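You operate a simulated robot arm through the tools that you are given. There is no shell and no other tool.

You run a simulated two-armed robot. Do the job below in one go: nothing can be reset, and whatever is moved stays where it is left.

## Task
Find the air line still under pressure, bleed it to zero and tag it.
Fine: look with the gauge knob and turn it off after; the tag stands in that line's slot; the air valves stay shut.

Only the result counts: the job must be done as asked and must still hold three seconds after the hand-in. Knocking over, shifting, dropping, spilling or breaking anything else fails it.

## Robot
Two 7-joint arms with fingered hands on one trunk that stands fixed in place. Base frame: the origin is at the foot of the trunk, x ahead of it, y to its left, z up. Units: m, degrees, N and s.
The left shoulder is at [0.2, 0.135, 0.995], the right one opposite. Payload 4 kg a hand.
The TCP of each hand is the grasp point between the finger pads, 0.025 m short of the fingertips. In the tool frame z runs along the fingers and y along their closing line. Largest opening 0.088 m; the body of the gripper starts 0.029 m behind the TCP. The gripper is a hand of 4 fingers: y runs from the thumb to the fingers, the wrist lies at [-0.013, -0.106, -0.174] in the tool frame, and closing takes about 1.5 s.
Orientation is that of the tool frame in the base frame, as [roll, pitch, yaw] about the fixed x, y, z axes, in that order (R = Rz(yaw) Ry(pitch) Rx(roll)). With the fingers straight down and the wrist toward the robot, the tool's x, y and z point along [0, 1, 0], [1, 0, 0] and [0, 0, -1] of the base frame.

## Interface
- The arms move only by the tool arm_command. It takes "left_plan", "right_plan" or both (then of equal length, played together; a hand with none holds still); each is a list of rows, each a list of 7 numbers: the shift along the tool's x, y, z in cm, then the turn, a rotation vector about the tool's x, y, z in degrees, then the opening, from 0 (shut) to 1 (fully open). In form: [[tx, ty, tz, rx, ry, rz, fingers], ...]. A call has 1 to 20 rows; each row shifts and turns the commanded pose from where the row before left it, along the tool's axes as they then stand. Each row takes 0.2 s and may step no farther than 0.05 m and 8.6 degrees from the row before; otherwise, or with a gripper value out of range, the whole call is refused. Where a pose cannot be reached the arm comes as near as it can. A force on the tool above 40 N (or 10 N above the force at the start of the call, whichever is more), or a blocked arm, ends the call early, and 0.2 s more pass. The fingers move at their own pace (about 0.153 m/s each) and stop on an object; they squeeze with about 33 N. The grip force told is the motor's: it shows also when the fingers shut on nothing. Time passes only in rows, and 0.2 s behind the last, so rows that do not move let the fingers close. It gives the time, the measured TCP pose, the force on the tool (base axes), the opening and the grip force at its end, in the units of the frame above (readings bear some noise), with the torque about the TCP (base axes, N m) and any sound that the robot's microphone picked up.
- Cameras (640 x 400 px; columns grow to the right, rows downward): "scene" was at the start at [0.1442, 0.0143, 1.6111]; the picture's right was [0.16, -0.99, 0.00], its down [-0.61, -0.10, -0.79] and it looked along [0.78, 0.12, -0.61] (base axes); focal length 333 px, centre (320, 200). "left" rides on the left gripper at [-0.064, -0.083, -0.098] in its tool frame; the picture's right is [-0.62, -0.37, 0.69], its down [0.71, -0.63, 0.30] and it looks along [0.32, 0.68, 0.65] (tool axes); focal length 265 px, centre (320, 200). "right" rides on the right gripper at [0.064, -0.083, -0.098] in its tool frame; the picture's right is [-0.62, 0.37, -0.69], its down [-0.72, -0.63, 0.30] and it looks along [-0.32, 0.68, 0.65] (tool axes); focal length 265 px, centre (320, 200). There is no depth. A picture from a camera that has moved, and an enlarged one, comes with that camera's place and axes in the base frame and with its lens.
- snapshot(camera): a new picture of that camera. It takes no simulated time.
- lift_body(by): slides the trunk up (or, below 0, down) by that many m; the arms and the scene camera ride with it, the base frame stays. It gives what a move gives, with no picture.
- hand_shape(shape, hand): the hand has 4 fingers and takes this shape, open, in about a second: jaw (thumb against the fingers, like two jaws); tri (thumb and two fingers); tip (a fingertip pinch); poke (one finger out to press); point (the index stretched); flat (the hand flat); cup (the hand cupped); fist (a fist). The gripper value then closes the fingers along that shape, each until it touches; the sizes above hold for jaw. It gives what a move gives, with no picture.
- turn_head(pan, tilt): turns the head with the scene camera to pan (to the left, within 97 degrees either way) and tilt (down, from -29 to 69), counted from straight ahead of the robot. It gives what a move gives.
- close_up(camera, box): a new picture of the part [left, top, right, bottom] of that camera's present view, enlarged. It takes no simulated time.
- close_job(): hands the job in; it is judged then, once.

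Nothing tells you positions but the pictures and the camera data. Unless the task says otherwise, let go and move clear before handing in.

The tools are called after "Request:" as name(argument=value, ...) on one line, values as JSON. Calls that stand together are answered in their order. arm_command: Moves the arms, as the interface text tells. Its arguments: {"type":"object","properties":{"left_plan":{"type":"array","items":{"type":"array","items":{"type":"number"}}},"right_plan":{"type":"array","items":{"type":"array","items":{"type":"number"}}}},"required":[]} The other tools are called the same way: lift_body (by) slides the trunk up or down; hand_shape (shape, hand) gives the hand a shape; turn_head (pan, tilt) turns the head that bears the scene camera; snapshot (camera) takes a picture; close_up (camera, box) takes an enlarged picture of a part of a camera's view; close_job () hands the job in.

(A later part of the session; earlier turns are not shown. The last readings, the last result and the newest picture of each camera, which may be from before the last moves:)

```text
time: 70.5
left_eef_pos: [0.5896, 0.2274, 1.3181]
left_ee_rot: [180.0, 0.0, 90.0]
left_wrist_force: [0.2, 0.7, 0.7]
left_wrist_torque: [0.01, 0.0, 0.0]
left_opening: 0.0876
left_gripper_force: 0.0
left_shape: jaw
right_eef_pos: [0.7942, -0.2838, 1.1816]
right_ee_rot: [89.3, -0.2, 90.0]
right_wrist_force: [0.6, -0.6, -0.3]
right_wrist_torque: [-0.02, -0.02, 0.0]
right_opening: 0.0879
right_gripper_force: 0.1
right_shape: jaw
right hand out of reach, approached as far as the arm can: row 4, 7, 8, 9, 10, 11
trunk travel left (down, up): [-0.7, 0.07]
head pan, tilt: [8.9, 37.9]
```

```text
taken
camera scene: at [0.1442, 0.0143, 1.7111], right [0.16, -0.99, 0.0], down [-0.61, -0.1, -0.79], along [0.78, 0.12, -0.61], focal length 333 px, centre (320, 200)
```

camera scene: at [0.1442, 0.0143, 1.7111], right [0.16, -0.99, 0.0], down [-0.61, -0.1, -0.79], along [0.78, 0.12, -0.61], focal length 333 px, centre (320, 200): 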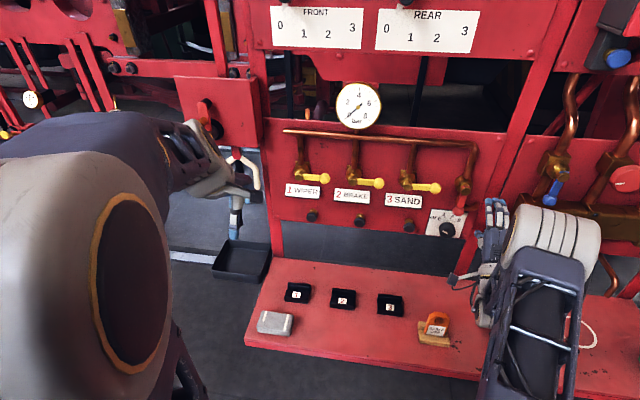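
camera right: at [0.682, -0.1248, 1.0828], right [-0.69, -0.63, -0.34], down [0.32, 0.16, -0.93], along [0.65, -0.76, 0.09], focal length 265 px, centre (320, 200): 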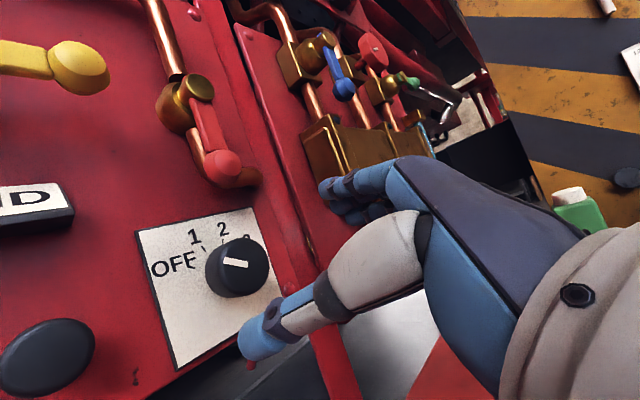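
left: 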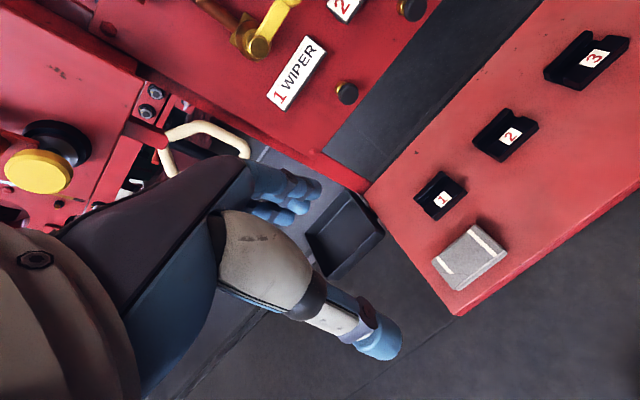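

Request:
arm_command(right_plan=[[0, 0, -1.5, 8.1, 0, 0, 1], [0, 0, -1.5, 8.1, 0, 0, 1], [0, 0, 0, 8.1, 0, 0, 1], [0, 0, 0, 8.1, 0, 0, 1], [0, 0, 0, 8.1, 0, 0, 1], [0, 0, 0, 8.1, 0, 0, 1], [0, 0, 0, 8.1, 0, 0, 1], [0, 0, 0, 8.1, 0, 0, 1], [0, 0, 0, 8.1, 0, 0, 1], [0, 0, 0, 8.1, 0, 0, 1], [0, 0, 0, 8.1, 0, 0, 1], [0, 0, 0, 1.6, 0, 0, 1]])

Request:
snapshot(camera="scene")

Request:
snapshot(camera="right")

```text
time: 73.1
left_eef_pos: [0.5896, 0.2263, 1.3188]
left_ee_rot: [-180.0, 0.1, 90.0]
left_wrist_force: [-0.4, -0.2, 1.2]
left_wrist_torque: [-0.01, 0.01, -0.03]
left_opening: 0.0876
left_gripper_force: 0.0
left_shape: jaw
right_eef_pos: [0.7643, -0.285, 1.1823]
right_ee_rot: [179.9, -0.2, 89.6]
right_wrist_force: [0.1, -0.3, 0.1]
right_wrist_torque: [0.02, 0.0, -0.03]
right_opening: 0.0877
right_gripper_force: 0.0
right_shape: jaw
trunk travel left (down, up): [-0.7, 0.07]
head pan, tilt: [8.9, 37.9]
```

```text
taken
camera scene: at [0.1442, 0.0143, 1.7111], right [0.15, -0.99, 0.0], down [-0.61, -0.1, -0.79], along [0.78, 0.12, -0.61], focal length 333 px, centre (320, 200)
```

scene: 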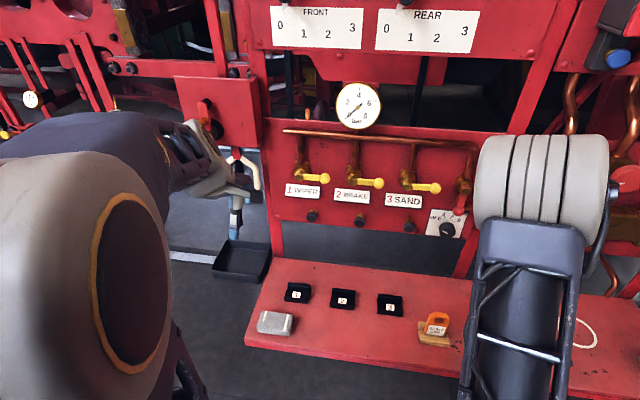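

```text
taken
camera right: at [0.6809, -0.2185, 1.2805], right [0.36, -0.62, 0.69], down [-0.64, -0.71, -0.31], along [0.68, -0.33, -0.65], focal length 265 px, centre (320, 200)
```

right: 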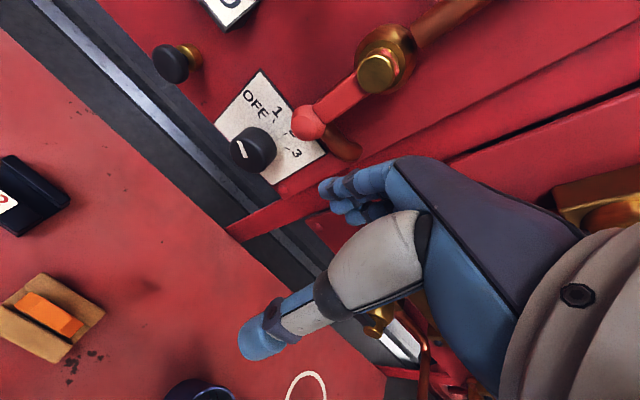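

Request:
close_up(camera="scene", box=[370, 280, 470, 355])

Request:
close_up(camera="right", box=[0, 150, 160, 380])

Request:
close_up(camera="left", box=[400, 0, 640, 160])

```text
5.33 times, centred on (420, 318) of scene
camera zoom: at [0.1442, 0.0143, 1.7111], right [0.15, -0.99, 0.0], down [-0.61, -0.1, -0.79], along [0.78, 0.12, -0.61], focal length 1776 px, centre (-213, -427)
```

zoom: 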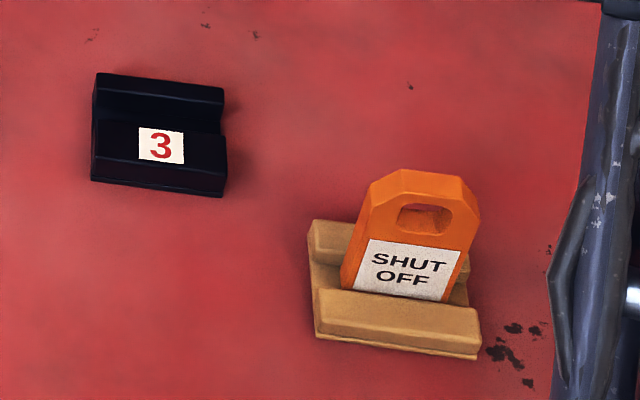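

```text
1.74 times, centred on (80, 265) of right
camera zoom: at [0.6809, -0.2185, 1.2805], right [0.36, -0.62, 0.69], down [-0.64, -0.71, -0.31], along [0.68, -0.33, -0.65], focal length 462 px, centre (737, 87)
```

zoom: 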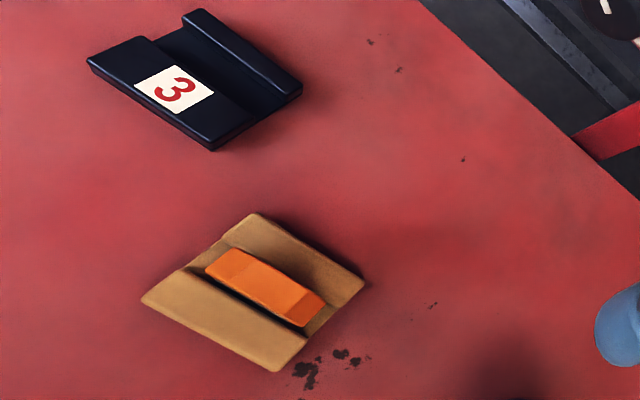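

```text
2.50 times, centred on (520, 80) of left
camera zoom: at [0.5062, 0.1624, 1.4176], right [-0.37, -0.62, -0.69], down [-0.63, 0.71, -0.3], along [0.68, 0.32, -0.65], focal length 664 px, centre (-180, 500)
```

zoom: 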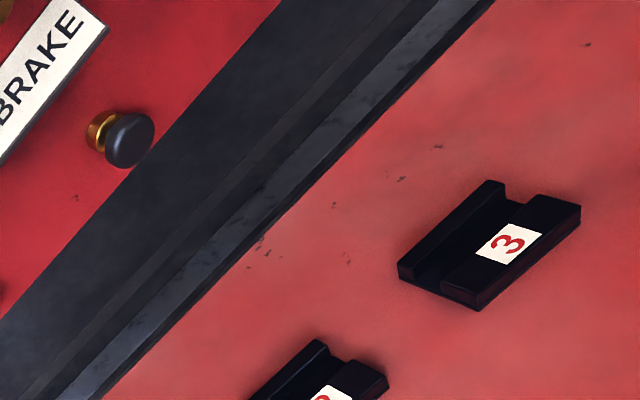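

Tag: top at about (0.69, -0.218, 0.94), thin along x, ~5 cm wide along y, standing in the wooden stand. Slot 3's groove also runs along y near (0.77, -0.10, 0.855). I'll go above the tag for a check.

Request:
arm_command(right_plan=[[1.34, -1.5, 3.2, 0, 0, 0, 1], [1.34, -1.5, 3.2, 0, 0, 0, 1], [1.34, -1.5, 3.2, 0, 0, 0, 1], [1.34, -1.5, 3.2, 0, 0, 0, 1], [1.34, -1.5, 2.4, 0, 0, 0, 1], [0, 0, 0, 0, 0, 0, 1]])

Request:
snapshot(camera="scene")

Request:
snapshot(camera="right")

Request:
close_up(camera="scene", box=[370, 270, 490, 360])

```text
time: 74.5
left_eef_pos: [0.5897, 0.2266, 1.3198]
left_ee_rot: [-180.0, -0.1, 90.0]
left_wrist_force: [-0.7, 0.2, 0.4]
left_wrist_torque: [0.03, 0.0, 0.02]
left_opening: 0.0876
left_gripper_force: 0.1
left_shape: jaw
right_eef_pos: [0.6903, -0.2162, 1.0301]
right_ee_rot: [179.8, -0.2, 89.6]
right_wrist_force: [-0.2, 0.2, 0.3]
right_wrist_torque: [-0.03, -0.03, 0.0]
right_opening: 0.0878
right_gripper_force: 0.1
right_shape: jaw
trunk travel left (down, up): [-0.7, 0.07]
head pan, tilt: [8.9, 37.9]
```

```text
taken
camera scene: at [0.1442, 0.0143, 1.7111], right [0.16, -0.99, 0.0], down [-0.61, -0.1, -0.79], along [0.78, 0.12, -0.61], focal length 333 px, centre (320, 200)
```

scene: 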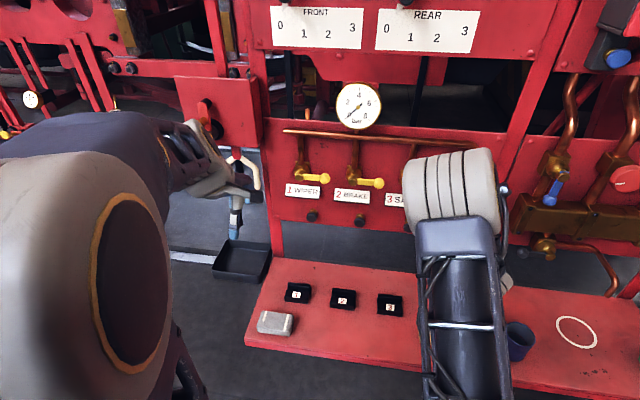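

```text
taken
camera right: at [0.6063, -0.1503, 1.1285], right [0.36, -0.63, 0.69], down [-0.63, -0.71, -0.31], along [0.68, -0.33, -0.65], focal length 265 px, centre (320, 200)
```

right: 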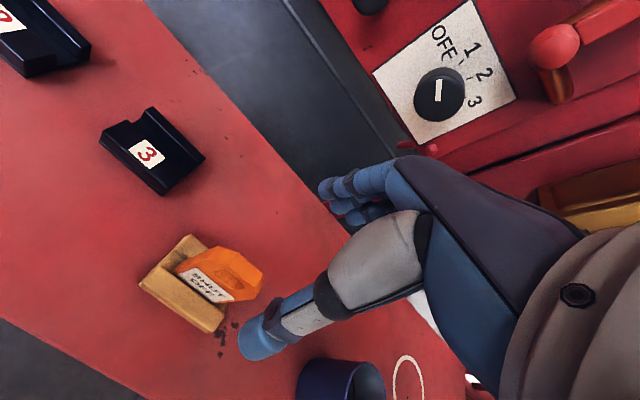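

```text
4.44 times, centred on (430, 315) of scene
camera zoom: at [0.1442, 0.0143, 1.7111], right [0.16, -0.99, 0.0], down [-0.61, -0.1, -0.79], along [0.78, 0.12, -0.61], focal length 1480 px, centre (-169, -311)
```

zoom: 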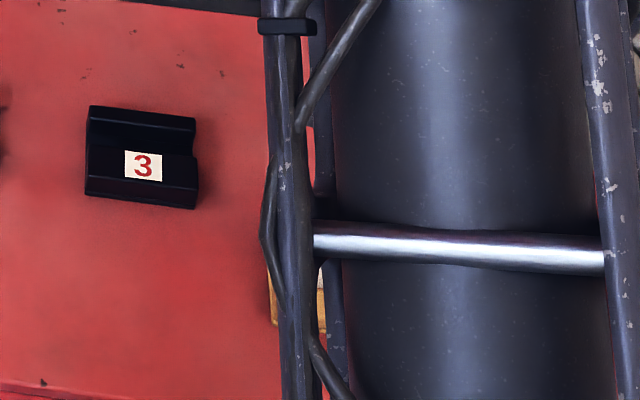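

Request:
close_up(camera="right", box=[80, 90, 300, 340])

Request:
snapshot(camera="left")

```text
1.60 times, centred on (190, 215) of right
camera zoom: at [0.6063, -0.1503, 1.1285], right [0.36, -0.63, 0.69], down [-0.63, -0.71, -0.31], along [0.68, -0.33, -0.65], focal length 425 px, centre (528, 176)
```

zoom: 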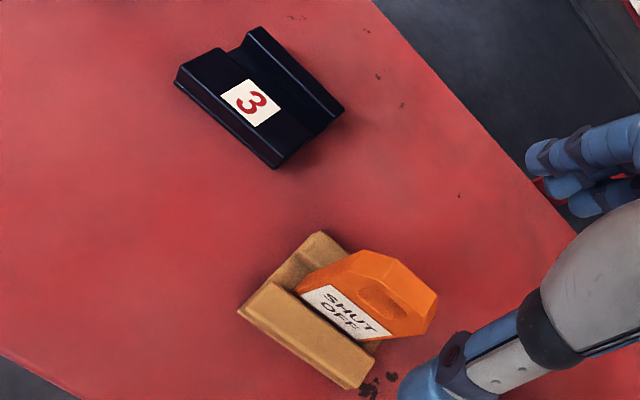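

```text
taken
camera left: at [0.5062, 0.1624, 1.4176], right [-0.37, -0.62, -0.69], down [-0.63, 0.71, -0.3], along [0.68, 0.32, -0.65], focal length 265 px, centre (320, 200)
```

left: 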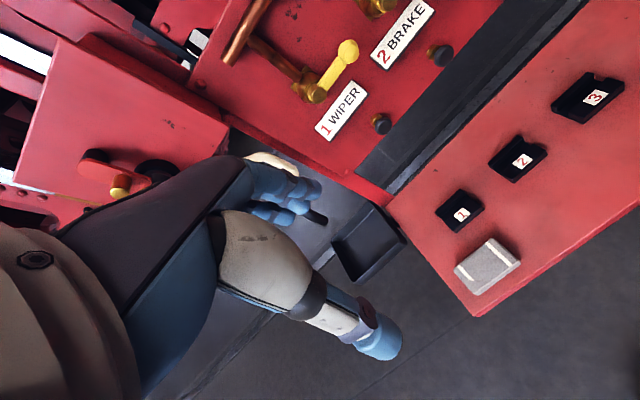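

Request:
close_up(camera="right", box=[130, 220, 280, 340])

Request:
close_up(camera="right", box=[90, 95, 220, 205])

```text
3.33 times, centred on (205, 280) of right
camera zoom: at [0.6063, -0.1503, 1.1285], right [0.36, -0.63, 0.69], down [-0.63, -0.71, -0.31], along [0.68, -0.33, -0.65], focal length 885 px, centre (703, -67)
```

zoom: 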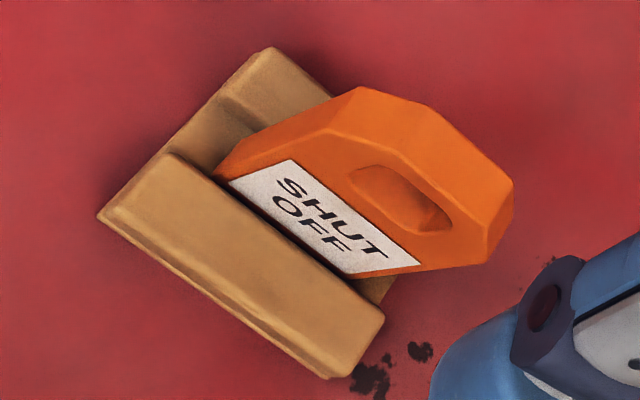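

```text
3.64 times, centred on (155, 150) of right
camera zoom: at [0.6063, -0.1503, 1.1285], right [0.36, -0.63, 0.69], down [-0.63, -0.71, -0.31], along [0.68, -0.33, -0.65], focal length 965 px, centre (920, 382)
```

zoom: 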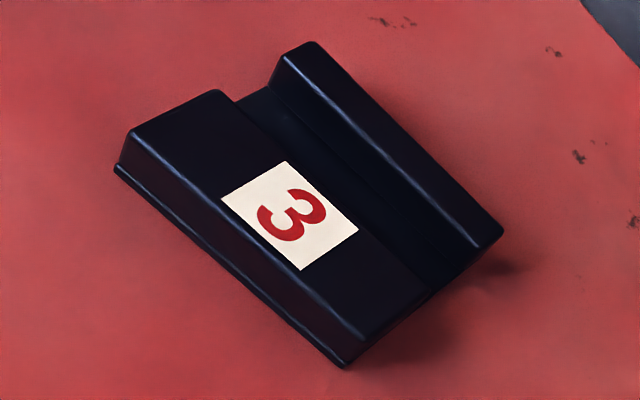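

The tag stands vertical with its top centre at (0.689, -0.219, 0.945) and 12 mm thick; the stand top is about z 0.856. I'll descend so the pads straddle the tag.

Request:
arm_command(right_plan=[[-0.3, -0.1, 2.5, 0, 0, 0, 1], [0, 0, 2.5, 0, 0, 0, 1], [0, 0, 2.5, 0, 0, 0, 1], [0, 0, 2.5, 0, 0, 0, 1], [0, 0, 2, 0, 0, 0, 1], [0, 0, 0, 0, 0, 0, 1]])

Request:
snapshot(camera="right")

Request:
close_up(camera="right", box=[180, 120, 420, 380])

```text
time: 75.9
left_eef_pos: [0.5895, 0.2273, 1.319]
left_ee_rot: [179.9, -0.1, 90.0]
left_wrist_force: [-0.7, 0.1, -0.3]
left_wrist_torque: [0.0, 0.0, 0.01]
left_opening: 0.0878
left_gripper_force: 0.1
left_shape: jaw
right_eef_pos: [0.6891, -0.218, 0.9103]
right_ee_rot: [180.0, -0.1, 89.6]
right_wrist_force: [0.0, -1.0, -0.1]
right_wrist_torque: [0.01, 0.02, 0.03]
right_opening: 0.0879
right_gripper_force: 0.2
right_shape: jaw
trunk travel left (down, up): [-0.7, 0.07]
head pan, tilt: [8.9, 37.9]
```

```text
taken
camera right: at [0.6053, -0.1524, 1.0082], right [0.36, -0.63, 0.69], down [-0.63, -0.71, -0.31], along [0.68, -0.33, -0.65], focal length 265 px, centre (320, 200)
```

right: 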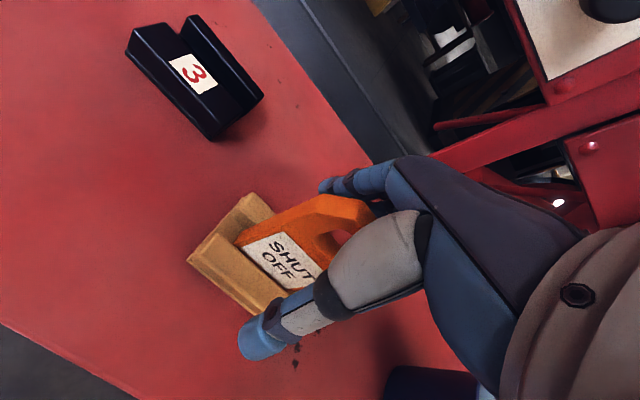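

```text
1.54 times, centred on (300, 250) of right
camera zoom: at [0.6053, -0.1524, 1.0082], right [0.36, -0.63, 0.69], down [-0.63, -0.71, -0.31], along [0.68, -0.33, -0.65], focal length 408 px, centre (351, 123)
```

zoom: 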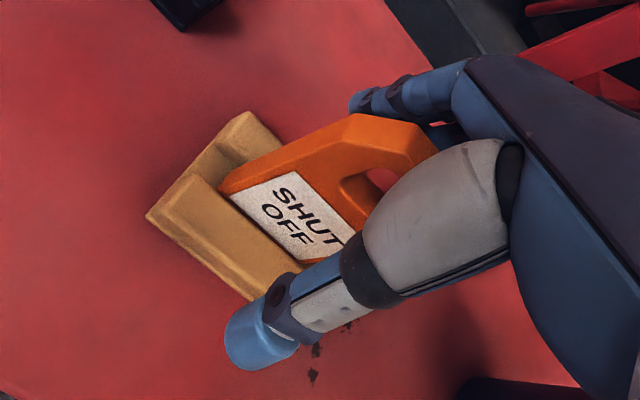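

Straddling the tag cleanly. Closing now.

Request:
arm_command(right_plan=[[0, 0, 0, 0, 0, 0, 0.7], [0, 0, 0, 0, 0, 0, 0.5], [0, 0, 0, 0, 0, 0, 0.35], [0, 0, 0, 0, 0, 0, 0.2], [0, 0, 0, 0, 0, 0, 0.1], [0, 0, 0, 0, 0, 0, 0], [0, 0, 0, 0, 0, 0, 0], [0, 0, 0, 0, 0, 0, 0]])

Request:
close_up(camera="right", box=[180, 120, 420, 380])

```text
time: 77.7
left_eef_pos: [0.5902, 0.2273, 1.3188]
left_ee_rot: [180.0, 0.0, 90.0]
left_wrist_force: [-1.1, -0.4, 0.1]
left_wrist_torque: [-0.03, 0.01, 0.03]
left_opening: 0.0876
left_gripper_force: 0.0
left_shape: jaw
right_eef_pos: [0.6881, -0.2176, 0.9097]
right_ee_rot: [179.9, -0.2, 89.6]
right_wrist_force: [2.3, -0.9, -0.5]
right_wrist_torque: [0.01, -0.08, 0.05]
right_opening: 0.0079
right_gripper_force: 32.4
right_shape: jaw
trunk travel left (down, up): [-0.7, 0.07]
head pan, tilt: [8.9, 37.9]
```

```text
1.54 times, centred on (300, 250) of right
camera zoom: at [0.6053, -0.1525, 1.0083], right [0.36, -0.63, 0.69], down [-0.63, -0.71, -0.31], along [0.68, -0.33, -0.65], focal length 408 px, centre (351, 123)
```

zoom: 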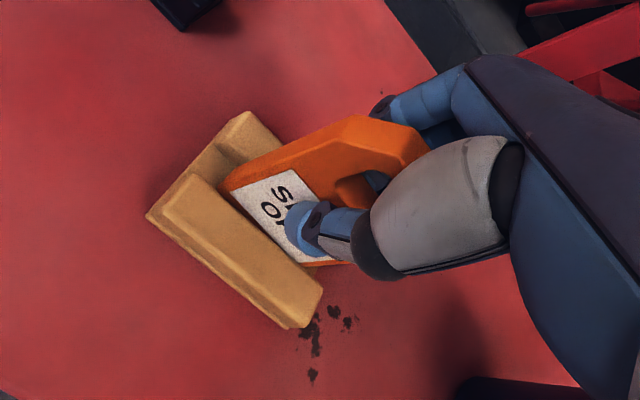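

Gripped with little side load. Lifting straight up.

Request:
arm_command(right_plan=[[0, 0, -0.5, 0, 0, 0, 0], [0, 0, -1, 0, 0, 0, 0], [0, 0, -1.5, 0, 0, 0, 0], [0, 0, -2, 0, 0, 0, 0], [0, 0, -2, 0, 0, 0, 0], [0, 0, -2, 0, 0, 0, 0], [0, 0, 0, 0, 0, 0, 0]])

Request:
snapshot(camera="right")

Request:
close_up(camera="right", box=[90, 60, 370, 340])

```text
time: 79.3
left_eef_pos: [0.5895, 0.227, 1.3197]
left_ee_rot: [-180.0, 0.0, 90.0]
left_wrist_force: [-0.7, -0.2, -0.4]
left_wrist_torque: [-0.01, -0.03, 0.01]
left_opening: 0.0879
left_gripper_force: 0.1
left_shape: jaw
right_eef_pos: [0.6884, -0.2184, 1.0008]
right_ee_rot: [179.9, -0.2, 89.7]
right_wrist_force: [-0.6, -0.5, -0.8]
right_wrist_torque: [0.03, 0.01, 0.0]
right_opening: 0.0076
right_gripper_force: 33.6
right_shape: jaw
trunk travel left (down, up): [-0.7, 0.07]
head pan, tilt: [8.9, 37.9]
```

```text
taken
camera right: at [0.6054, -0.1528, 1.0992], right [0.36, -0.63, 0.69], down [-0.64, -0.71, -0.31], along [0.68, -0.33, -0.65], focal length 265 px, centre (320, 200)
```

right: 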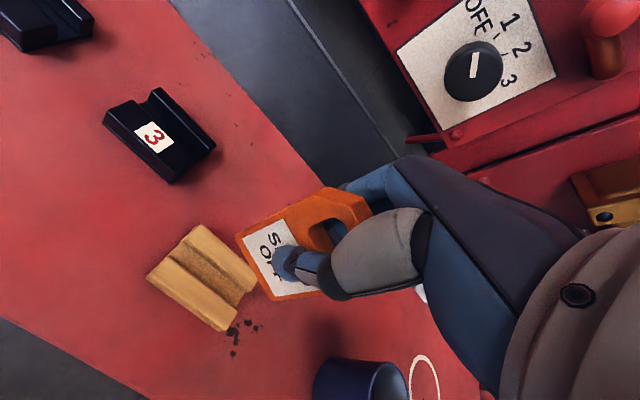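

```text
1.43 times, centred on (230, 200) of right
camera zoom: at [0.6054, -0.1528, 1.0992], right [0.36, -0.63, 0.69], down [-0.64, -0.71, -0.31], along [0.68, -0.33, -0.65], focal length 379 px, centre (449, 200)
```

zoom: 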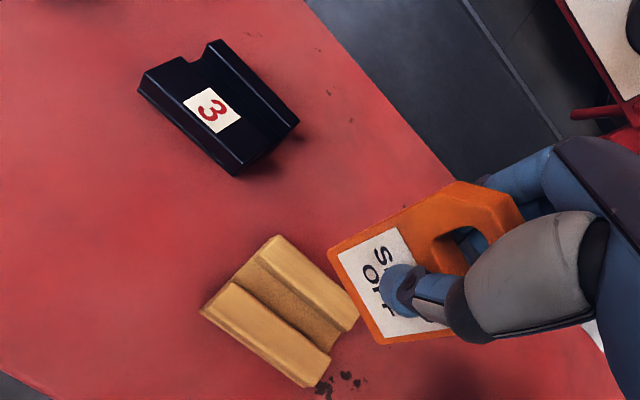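

Request:
close_up(camera="right", box=[220, 160, 380, 320])

Request:
close_up(camera="scene", box=[370, 220, 530, 340])

```text
2.50 times, centred on (300, 240) of right
camera zoom: at [0.6054, -0.1528, 1.0992], right [0.36, -0.63, 0.69], down [-0.64, -0.71, -0.31], along [0.68, -0.33, -0.65], focal length 664 px, centre (370, 100)
```

zoom: 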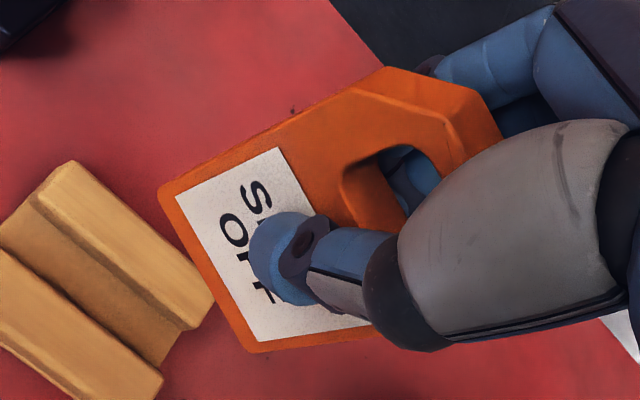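

```text
3.33 times, centred on (450, 280) of scene
camera zoom: at [0.1442, 0.0143, 1.7111], right [0.16, -0.99, 0.0], down [-0.61, -0.1, -0.79], along [0.78, 0.12, -0.61], focal length 1110 px, centre (-113, -67)
```

zoom: 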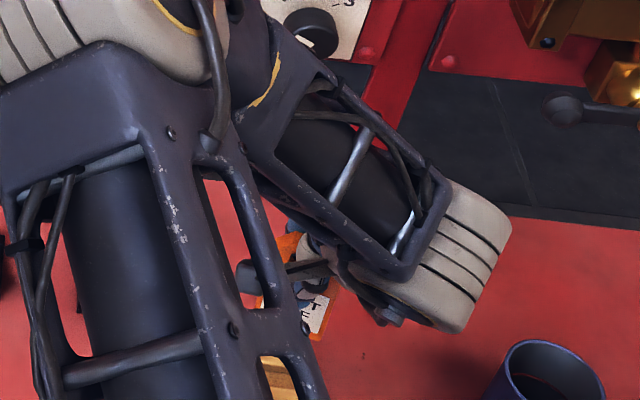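

The tag twisted about 18° in the fingers as it left the groove (its right end toward me). I can compensate by turning the hand 18° the other way. First, look carefully at slot 3.

Request:
close_up(camera="right", box=[90, 70, 230, 200])

Request:
close_up(camera="left", box=[530, 50, 640, 140])

Request:
close_up(camera="scene", box=[360, 280, 420, 330])

```text
3.08 times, centred on (160, 135) of right
camera zoom: at [0.6054, -0.1528, 1.0992], right [0.36, -0.63, 0.69], down [-0.64, -0.71, -0.31], along [0.68, -0.33, -0.65], focal length 817 px, centre (812, 400)
```

zoom: 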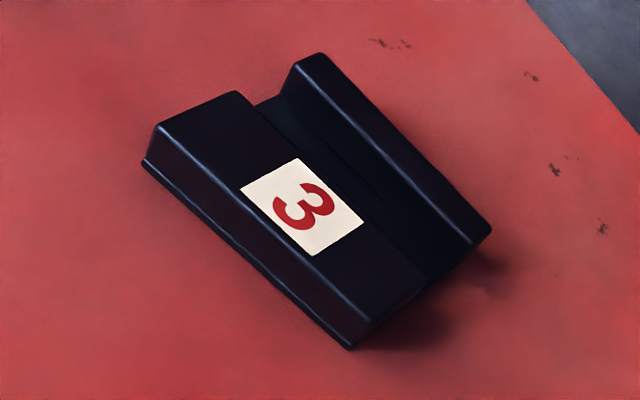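

```text
4.44 times, centred on (585, 95) of left
camera zoom: at [0.5063, 0.1624, 1.4176], right [-0.37, -0.62, -0.69], down [-0.63, 0.71, -0.3], along [0.68, 0.32, -0.65], focal length 1180 px, centre (-858, 667)
```

zoom: 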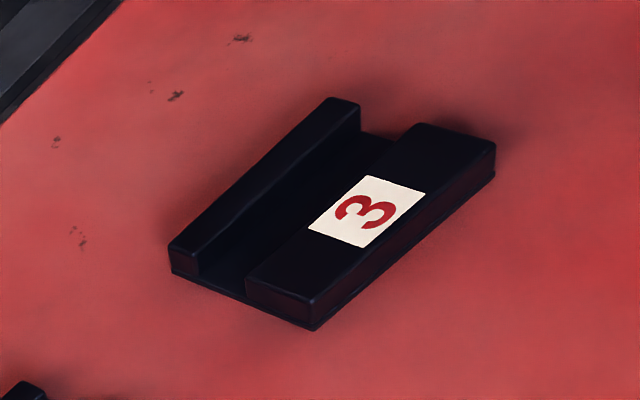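

```text
8.00 times, centred on (390, 305) of scene
camera zoom: at [0.1442, 0.0143, 1.7111], right [0.16, -0.99, 0.0], down [-0.61, -0.1, -0.79], along [0.78, 0.12, -0.61], focal length 2664 px, centre (-240, -640)
```

zoom: 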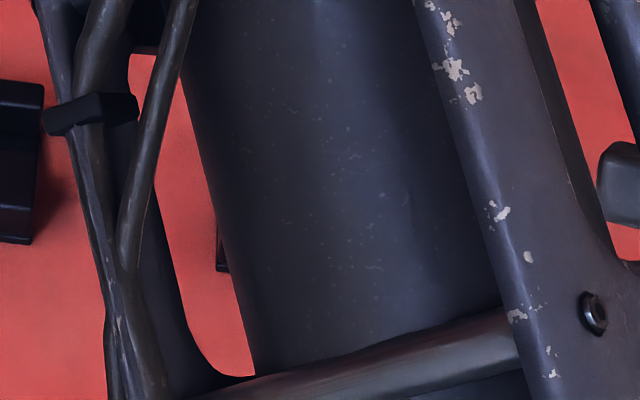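

Slot 3 groove: centre about x 0.770, y -0.10, walls top about z 0.86, running along y. I'll carry the tag above it and turn the hand to square the tag with the groove.

Request:
arm_command(right_plan=[[2.0, 1.4, 0, 0, 0, 0, 0], [3.0, 2.0, 0, 0, 0, 0, 0], [3.0, 2.0, 0, 0, 0, 0, 0], [2.6, 1.8, 0, 0, 0, 0, 0], [1.3, 1.0, 0, 0, 0, 0, 0], [0, 0, 0, 0, 0, -4.5, 0], [0, 0, 0, 0, 0, -4.5, 0], [0, 0, 0, 0, 0, -4.5, 0], [0, 0, 0, 0, 0, -4.5, 0], [0, 0, 0, 0, 0, 0, 0]])

Request:
snapshot(camera="right")

Request:
snapshot(camera="left")

Request:
snapshot(camera="scene")

```text
time: 81.5
left_eef_pos: [0.5896, 0.2272, 1.32]
left_ee_rot: [180.0, 0.0, 89.9]
left_wrist_force: [1.3, 0.6, -1.0]
left_wrist_torque: [0.02, 0.01, -0.01]
left_opening: 0.0875
left_gripper_force: 0.0
left_shape: jaw
right_eef_pos: [0.7702, -0.1005, 1.0005]
right_ee_rot: [179.8, -0.2, 107.7]
right_wrist_force: [0.3, -0.9, -0.8]
right_wrist_torque: [-0.02, -0.04, 0.0]
right_opening: 0.0081
right_gripper_force: 33.0
right_shape: jaw
trunk travel left (down, up): [-0.7, 0.07]
head pan, tilt: [8.9, 37.9]
```

```text
taken
camera right: at [0.6722, -0.0638, 1.0989], right [0.54, -0.48, 0.69], down [-0.38, -0.87, -0.31], along [0.75, -0.1, -0.65], focal length 265 px, centre (320, 200)
```

right: 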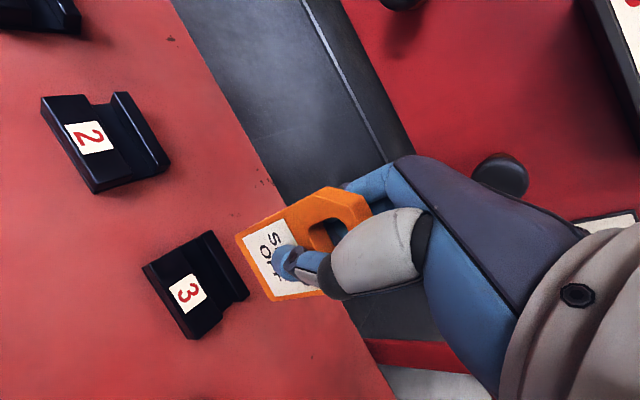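

```text
taken
camera left: at [0.5063, 0.1624, 1.4176], right [-0.37, -0.62, -0.69], down [-0.63, 0.71, -0.3], along [0.68, 0.32, -0.65], focal length 265 px, centre (320, 200)
```

left: 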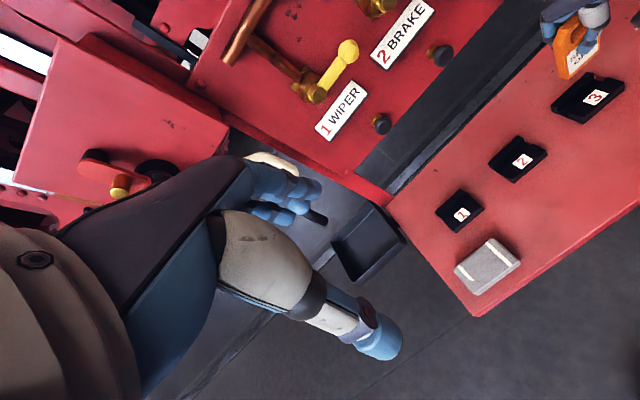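

```text
taken
camera scene: at [0.1442, 0.0143, 1.7111], right [0.16, -0.99, 0.0], down [-0.61, -0.1, -0.79], along [0.78, 0.12, -0.61], focal length 333 px, centre (320, 200)
```

scene: 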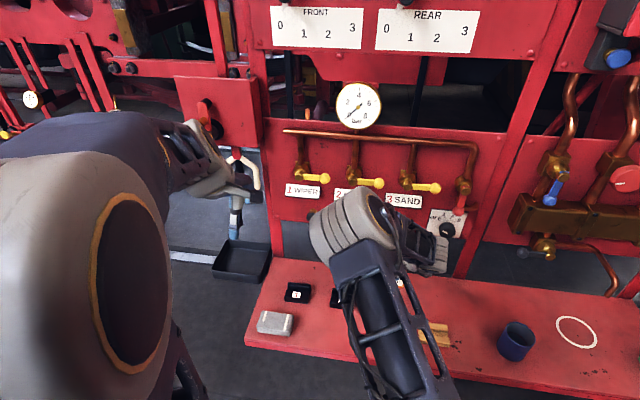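

Request:
close_up(camera="left", box=[530, 0, 640, 130])

Request:
close_up(camera="right", box=[130, 170, 380, 350])

```text
3.08 times, centred on (585, 65) of left
camera zoom: at [0.5063, 0.1624, 1.4176], right [-0.37, -0.62, -0.69], down [-0.63, 0.71, -0.3], along [0.68, 0.32, -0.65], focal length 817 px, centre (-495, 615)
```

zoom: 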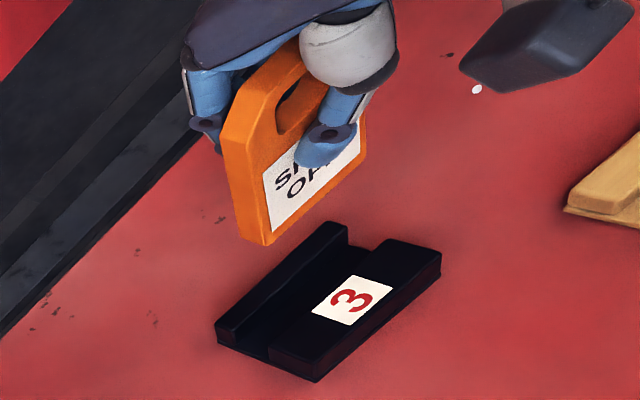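

```text
2.22 times, centred on (255, 260) of right
camera zoom: at [0.6722, -0.0638, 1.0989], right [0.54, -0.48, 0.69], down [-0.38, -0.87, -0.31], along [0.75, -0.1, -0.65], focal length 590 px, centre (464, 67)
```

zoom: 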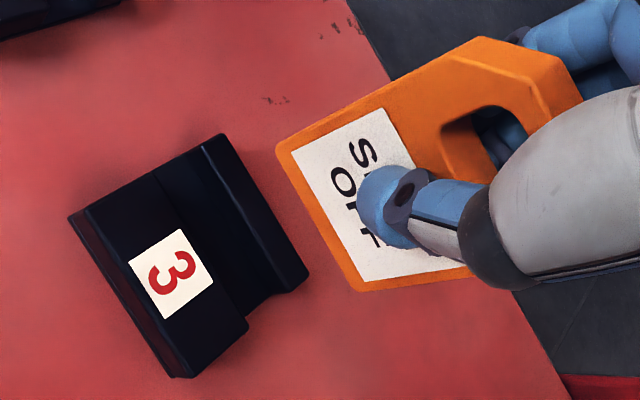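

Both views agree: tag bottom at z≈0.942, parallel to the groove and about 1–2 mm too near me. I'll shift +1.5 mm in x and lower to just above the walls, then check.

Request:
arm_command(right_plan=[[-0.05, 0.14, 1.5, 0, 0, 0, 0], [0, 0, 1.5, 0, 0, 0, 0], [0, 0, 1.5, 0, 0, 0, 0], [0, 0, 1.5, 0, 0, 0, 0], [0, 0, 0.9, 0, 0, 0, 0], [0, 0, 0, 0, 0, 0, 0]])

Request:
close_up(camera="left", box=[540, 30, 640, 130])

Request:
close_up(camera="right", box=[200, 150, 400, 310])

```text
time: 82.9
left_eef_pos: [0.5896, 0.2272, 1.319]
left_ee_rot: [180.0, -0.1, 90.1]
left_wrist_force: [0.6, -0.5, -0.3]
left_wrist_torque: [-0.01, 0.0, -0.01]
left_opening: 0.0873
left_gripper_force: 0.1
left_shape: jaw
right_eef_pos: [0.7731, -0.0998, 0.9324]
right_ee_rot: [179.9, -0.2, 107.7]
right_wrist_force: [0.6, 0.1, -0.4]
right_wrist_torque: [-0.03, 0.0, -0.01]
right_opening: 0.0078
right_gripper_force: 33.1
right_shape: jaw
trunk travel left (down, up): [-0.7, 0.07]
head pan, tilt: [8.9, 37.9]
```

```text
4.00 times, centred on (590, 80) of left
camera zoom: at [0.5063, 0.1624, 1.4176], right [-0.37, -0.62, -0.69], down [-0.63, 0.71, -0.3], along [0.68, 0.32, -0.65], focal length 1062 px, centre (-760, 680)
```

zoom: 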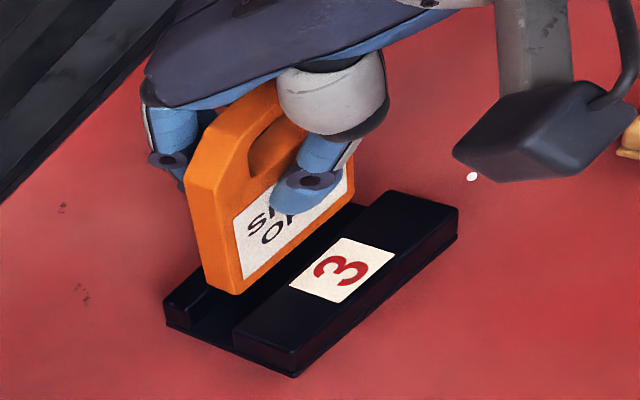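

```text
2.50 times, centred on (300, 230) of right
camera zoom: at [0.674, -0.063, 1.0301], right [0.54, -0.48, 0.69], down [-0.38, -0.87, -0.31], along [0.75, -0.1, -0.65], focal length 664 px, centre (370, 125)
```

zoom: 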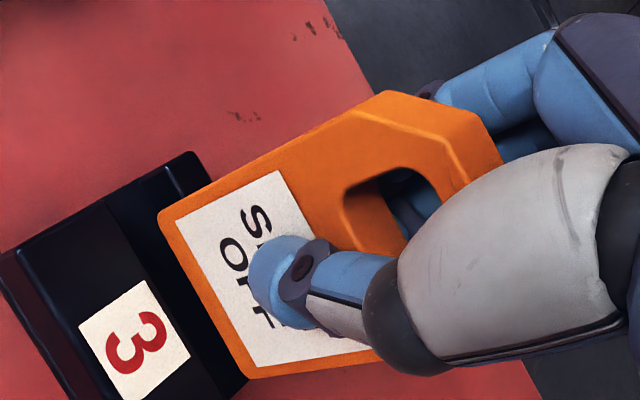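

The tag is nicely within the groove width. Lowering into it.

Request:
arm_command(right_plan=[[0, 0, 0.5, 0, 0, 0, 0], [0, 0, 0.5, 0, 0, 0, 0], [0, 0, 0.5, 0, 0, 0, 0], [0, 0, 0.3, 0, 0, 0, 0], [0, 0, 0, 0, 0, 0, 0]])

Request:
close_up(camera="left", box=[540, 30, 640, 130])

Request:
close_up(camera="right", box=[200, 150, 400, 310])

```text
time: 83.7
left_eef_pos: [0.5896, 0.2271, 1.319]
left_ee_rot: [179.9, 0.0, 89.9]
left_wrist_force: [-0.7, 0.1, 0.0]
left_wrist_torque: [0.0, -0.02, 0.02]
left_opening: 0.0875
left_gripper_force: 0.0
left_shape: jaw
right_eef_pos: [0.778, -0.1001, 0.9272]
right_ee_rot: [178.9, 0.0, 107.5]
right_wrist_force: [-4.5, -0.9, 23.5]
right_wrist_torque: [0.05, 0.18, 0.08]
right_opening: 0.0098
right_gripper_force: 32.8
right_shape: jaw
trunk travel left (down, up): [-0.7, 0.07]
head pan, tilt: [8.9, 37.9]
stopped in row 3 (right hand): the force on the tool passed its limit at 45 N (the readings are from after the stop); the commanded pose is now the measured one
```

```text
4.00 times, centred on (590, 80) of left
camera zoom: at [0.5054, 0.1624, 1.4181], right [-0.37, -0.62, -0.69], down [-0.63, 0.71, -0.3], along [0.68, 0.32, -0.65], focal length 1062 px, centre (-760, 680)
```

zoom: 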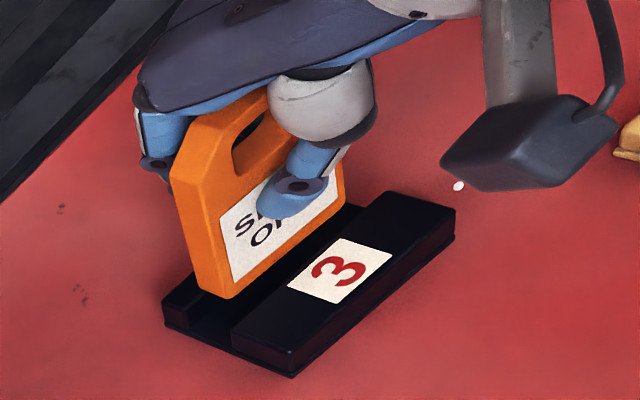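

```text
2.50 times, centred on (300, 230) of right
camera zoom: at [0.6768, -0.064, 1.0233], right [0.53, -0.49, 0.7], down [-0.38, -0.87, -0.32], along [0.76, -0.1, -0.64], focal length 664 px, centre (370, 125)
```

zoom: 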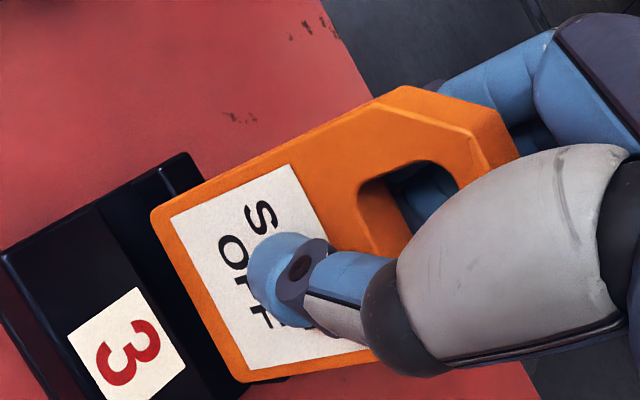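

The tag touched the back wall's top. I'll lift slightly, bring it back toward me and re-check its pose in the hand.

Request:
arm_command(right_plan=[[0, 0, -0.8, 0, 0, 0, 0], [0, 0, -0.7, 0, 0, 0, 0], [0.2, -0.7, 0, 0, 0, 0, 0], [0, 0, 0, 0, 0, 0, 0]])

Request:
close_up(camera="left", box=[540, 30, 640, 130])

Request:
close_up(camera="right", box=[200, 150, 400, 310])

```text
time: 84.7
left_eef_pos: [0.5897, 0.2271, 1.3197]
left_ee_rot: [-180.0, 0.0, 90.0]
left_wrist_force: [-0.3, 0.0, -0.7]
left_wrist_torque: [0.01, 0.03, -0.03]
left_opening: 0.0876
left_gripper_force: 0.2
left_shape: jaw
right_eef_pos: [0.7682, -0.1007, 0.939]
right_ee_rot: [179.3, 0.0, 107.6]
right_wrist_force: [0.5, -0.1, -0.4]
right_wrist_torque: [-0.02, -0.02, -0.01]
right_opening: 0.0093
right_gripper_force: 33.3
right_shape: jaw
trunk travel left (down, up): [-0.7, 0.07]
head pan, tilt: [8.9, 37.9]
```

```text
4.00 times, centred on (590, 80) of left
camera zoom: at [0.5063, 0.1624, 1.4176], right [-0.37, -0.62, -0.69], down [-0.63, 0.71, -0.3], along [0.68, 0.32, -0.65], focal length 1062 px, centre (-760, 680)
```

zoom: 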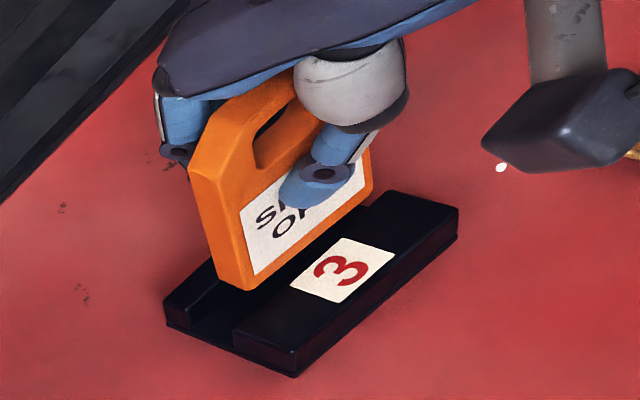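

```text
2.50 times, centred on (300, 230) of right
camera zoom: at [0.6684, -0.064, 1.0356], right [0.53, -0.48, 0.7], down [-0.38, -0.87, -0.31], along [0.76, -0.1, -0.65], focal length 664 px, centre (370, 125)
```

zoom: 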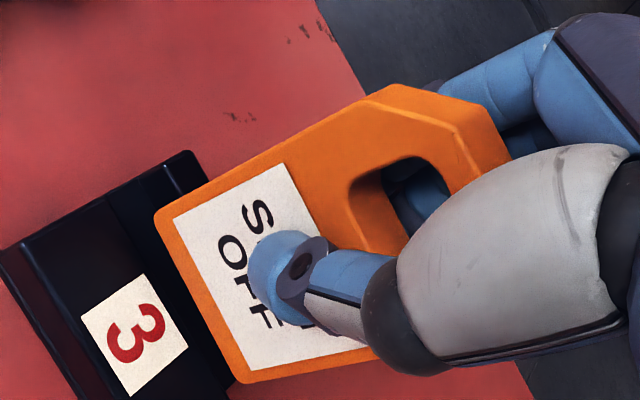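

I estimate the groove centre about 2.5 mm further back from where the tag is now. Shift and lower in small steps.

Request:
arm_command(right_plan=[[-0.08, 0.24, 0, 0.4, 0, 0, 0], [0, 0, 0.4, 0, 0, 0, 0], [0, 0, 0.4, 0, 0, 0, 0], [0, 0, 0, 0, 0, 0, 0]])

Request:
close_up(camera="left", box=[560, 60, 620, 120])

Request:
close_up(camera="right", box=[190, 180, 330, 320])

```text
time: 85.7
left_eef_pos: [0.5894, 0.2277, 1.3198]
left_ee_rot: [-180.0, 0.0, 90.0]
left_wrist_force: [-0.2, 0.5, 0.6]
left_wrist_torque: [0.04, -0.02, 0.04]
left_opening: 0.0875
left_gripper_force: 0.1
left_shape: jaw
right_eef_pos: [0.7706, -0.1019, 0.9306]
right_ee_rot: [179.7, -0.2, 107.6]
right_wrist_force: [0.6, 0.1, -0.4]
right_wrist_torque: [-0.01, 0.01, 0.01]
right_opening: 0.0091
right_gripper_force: 33.0
right_shape: jaw
trunk travel left (down, up): [-0.7, 0.07]
head pan, tilt: [8.9, 37.9]
```

```text
6.67 times, centred on (590, 90) of left
camera zoom: at [0.5063, 0.1624, 1.4176], right [-0.37, -0.62, -0.69], down [-0.63, 0.71, -0.3], along [0.68, 0.32, -0.65], focal length 1769 px, centre (-1480, 933)
```

zoom: 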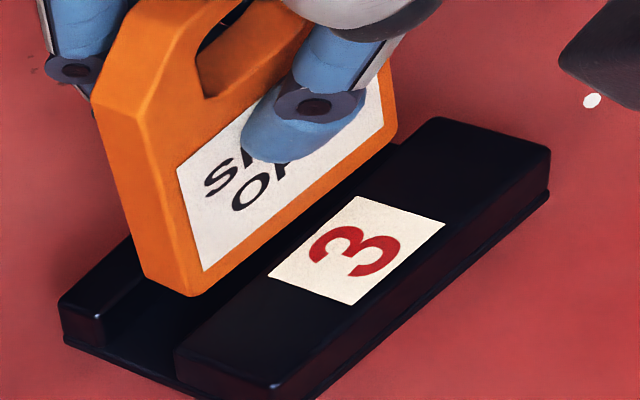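

```text
2.86 times, centred on (260, 250) of right
camera zoom: at [0.672, -0.064, 1.0282], right [0.54, -0.48, 0.69], down [-0.38, -0.87, -0.31], along [0.75, -0.1, -0.65], focal length 758 px, centre (491, 57)
```

zoom: 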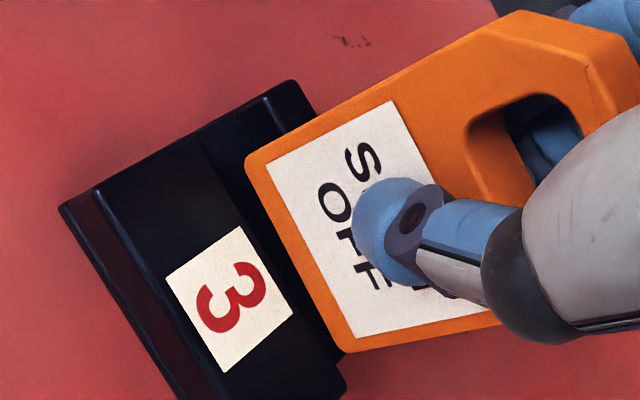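

Now the tag's bottom (x 0.761–0.772) lies inside the groove (x 0.757–0.775) in both views. Lowering on.

Request:
arm_command(right_plan=[[0, 0, 0.4, 0, 0, 0, 0], [0, 0, 0.4, 0, 0, 0, 0], [0, 0, 0.4, 0, 0, 0, 0], [0, 0, 0, 0, 0, 0, 0]])

Request:
close_up(camera="left", box=[560, 60, 620, 120])

Request:
close_up(camera="right", box=[190, 180, 330, 320])

```text
time: 86.7
left_eef_pos: [0.59, 0.2273, 1.3197]
left_ee_rot: [180.0, 0.0, 90.0]
left_wrist_force: [-0.4, 0.3, -0.5]
left_wrist_torque: [0.0, 0.0, 0.02]
left_opening: 0.0877
left_gripper_force: 0.0
left_shape: jaw
right_eef_pos: [0.7715, -0.1016, 0.9182]
right_ee_rot: [179.7, 0.1, 107.6]
right_wrist_force: [1.4, 0.1, 0.4]
right_wrist_torque: [0.0, -0.11, 0.13]
right_opening: 0.0089
right_gripper_force: 32.5
right_shape: jaw
trunk travel left (down, up): [-0.7, 0.07]
head pan, tilt: [8.9, 37.9]
```

```text
6.67 times, centred on (590, 90) of left
camera zoom: at [0.5063, 0.1624, 1.4175], right [-0.37, -0.62, -0.69], down [-0.63, 0.71, -0.3], along [0.68, 0.32, -0.65], focal length 1769 px, centre (-1480, 933)
```

zoom: 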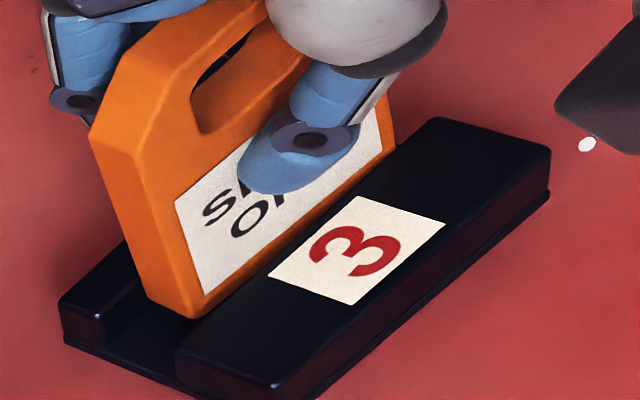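

```text
2.86 times, centred on (260, 250) of right
camera zoom: at [0.672, -0.064, 1.0158], right [0.54, -0.48, 0.69], down [-0.38, -0.87, -0.31], along [0.75, -0.1, -0.65], focal length 758 px, centre (491, 57)
```

zoom: 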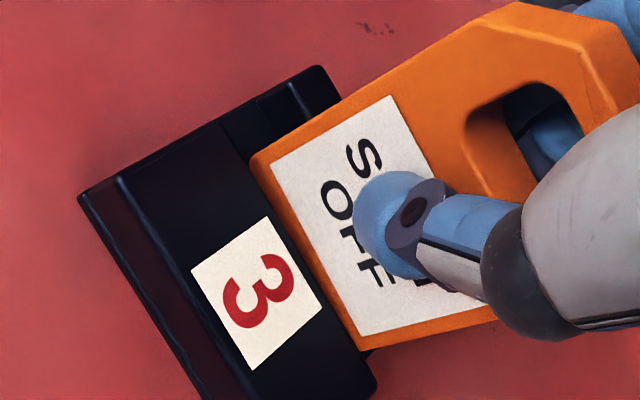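

The tag is between the walls with almost no force. Lowering further until it seats.

Request:
arm_command(right_plan=[[0, 0, 0.3, 0, 0, 0, 0], [0, 0, 0.3, 0, 0, 0, 0], [0, 0, 0.2, 0, 0, 0, 0], [0, 0, 0, 0, 0, 0, 0]])

Request:
close_up(camera="left", box=[560, 60, 620, 120])

Request:
close_up(camera="right", box=[190, 180, 330, 320])

```text
time: 87.7
left_eef_pos: [0.5902, 0.2264, 1.3209]
left_ee_rot: [-179.9, 0.1, 89.9]
left_wrist_force: [-0.7, -0.1, -0.1]
left_wrist_torque: [0.02, -0.02, -0.01]
left_opening: 0.0877
left_gripper_force: 0.1
left_shape: jaw
right_eef_pos: [0.7723, -0.1019, 0.9104]
right_ee_rot: [179.7, -0.1, 107.5]
right_wrist_force: [-1.4, -1.6, 5.5]
right_wrist_torque: [0.0, -0.06, 0.13]
right_opening: 0.0088
right_gripper_force: 33.4
right_shape: jaw
trunk travel left (down, up): [-0.7, 0.07]
head pan, tilt: [8.9, 37.9]
```

```text
6.67 times, centred on (590, 90) of left
camera zoom: at [0.5061, 0.1623, 1.4178], right [-0.37, -0.62, -0.69], down [-0.63, 0.71, -0.3], along [0.68, 0.32, -0.65], focal length 1769 px, centre (-1480, 933)
```

zoom: 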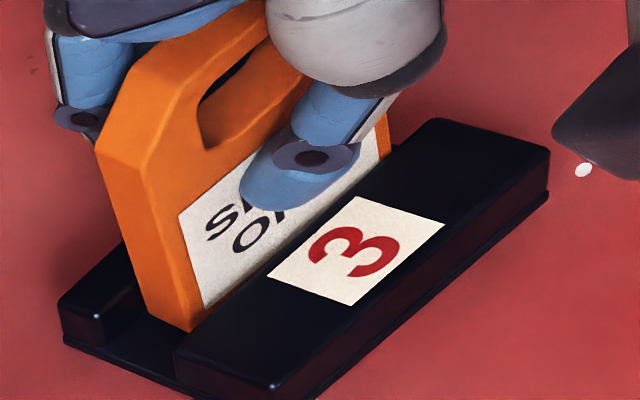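

```text
2.86 times, centred on (260, 250) of right
camera zoom: at [0.672, -0.0642, 1.0084], right [0.53, -0.48, 0.69], down [-0.38, -0.87, -0.31], along [0.75, -0.1, -0.65], focal length 758 px, centre (491, 57)
```

zoom: 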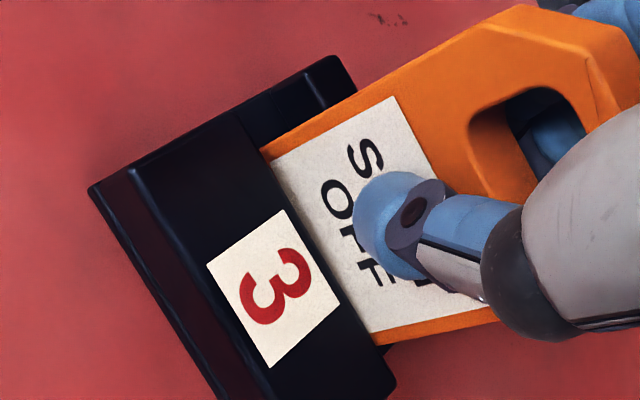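

Request:
arm_command(right_plan=[[0, 0, 0.2, 0, 0, 0, 0], [0, 0, 0.2, 0, 0, 0, 0], [0, 0, 0, 0, 0, 0, 0]])

Request:
close_up(camera="left", box=[560, 60, 620, 120])

```text
time: 88.5
left_eef_pos: [0.5881, 0.2269, 1.3212]
left_ee_rot: [-180.0, 0.0, 90.0]
left_wrist_force: [-0.7, -0.4, 0.1]
left_wrist_torque: [0.0, 0.0, -0.02]
left_opening: 0.0875
left_gripper_force: 0.0
left_shape: jaw
right_eef_pos: [0.7725, -0.1029, 0.9089]
right_ee_rot: [179.5, -0.1, 107.5]
right_wrist_force: [-6.3, -6.4, 26.2]
right_wrist_torque: [0.04, 0.07, 0.1]
right_opening: 0.0091
right_gripper_force: 33.8
right_shape: jaw
trunk travel left (down, up): [-0.7, 0.07]
head pan, tilt: [8.9, 37.9]
```

```text
6.67 times, centred on (590, 90) of left
camera zoom: at [0.5054, 0.1622, 1.4182], right [-0.37, -0.62, -0.69], down [-0.63, 0.71, -0.3], along [0.68, 0.32, -0.65], focal length 1769 px, centre (-1480, 933)
```

zoom: 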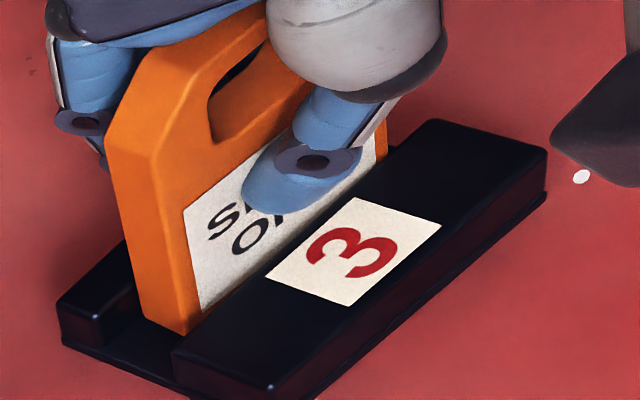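

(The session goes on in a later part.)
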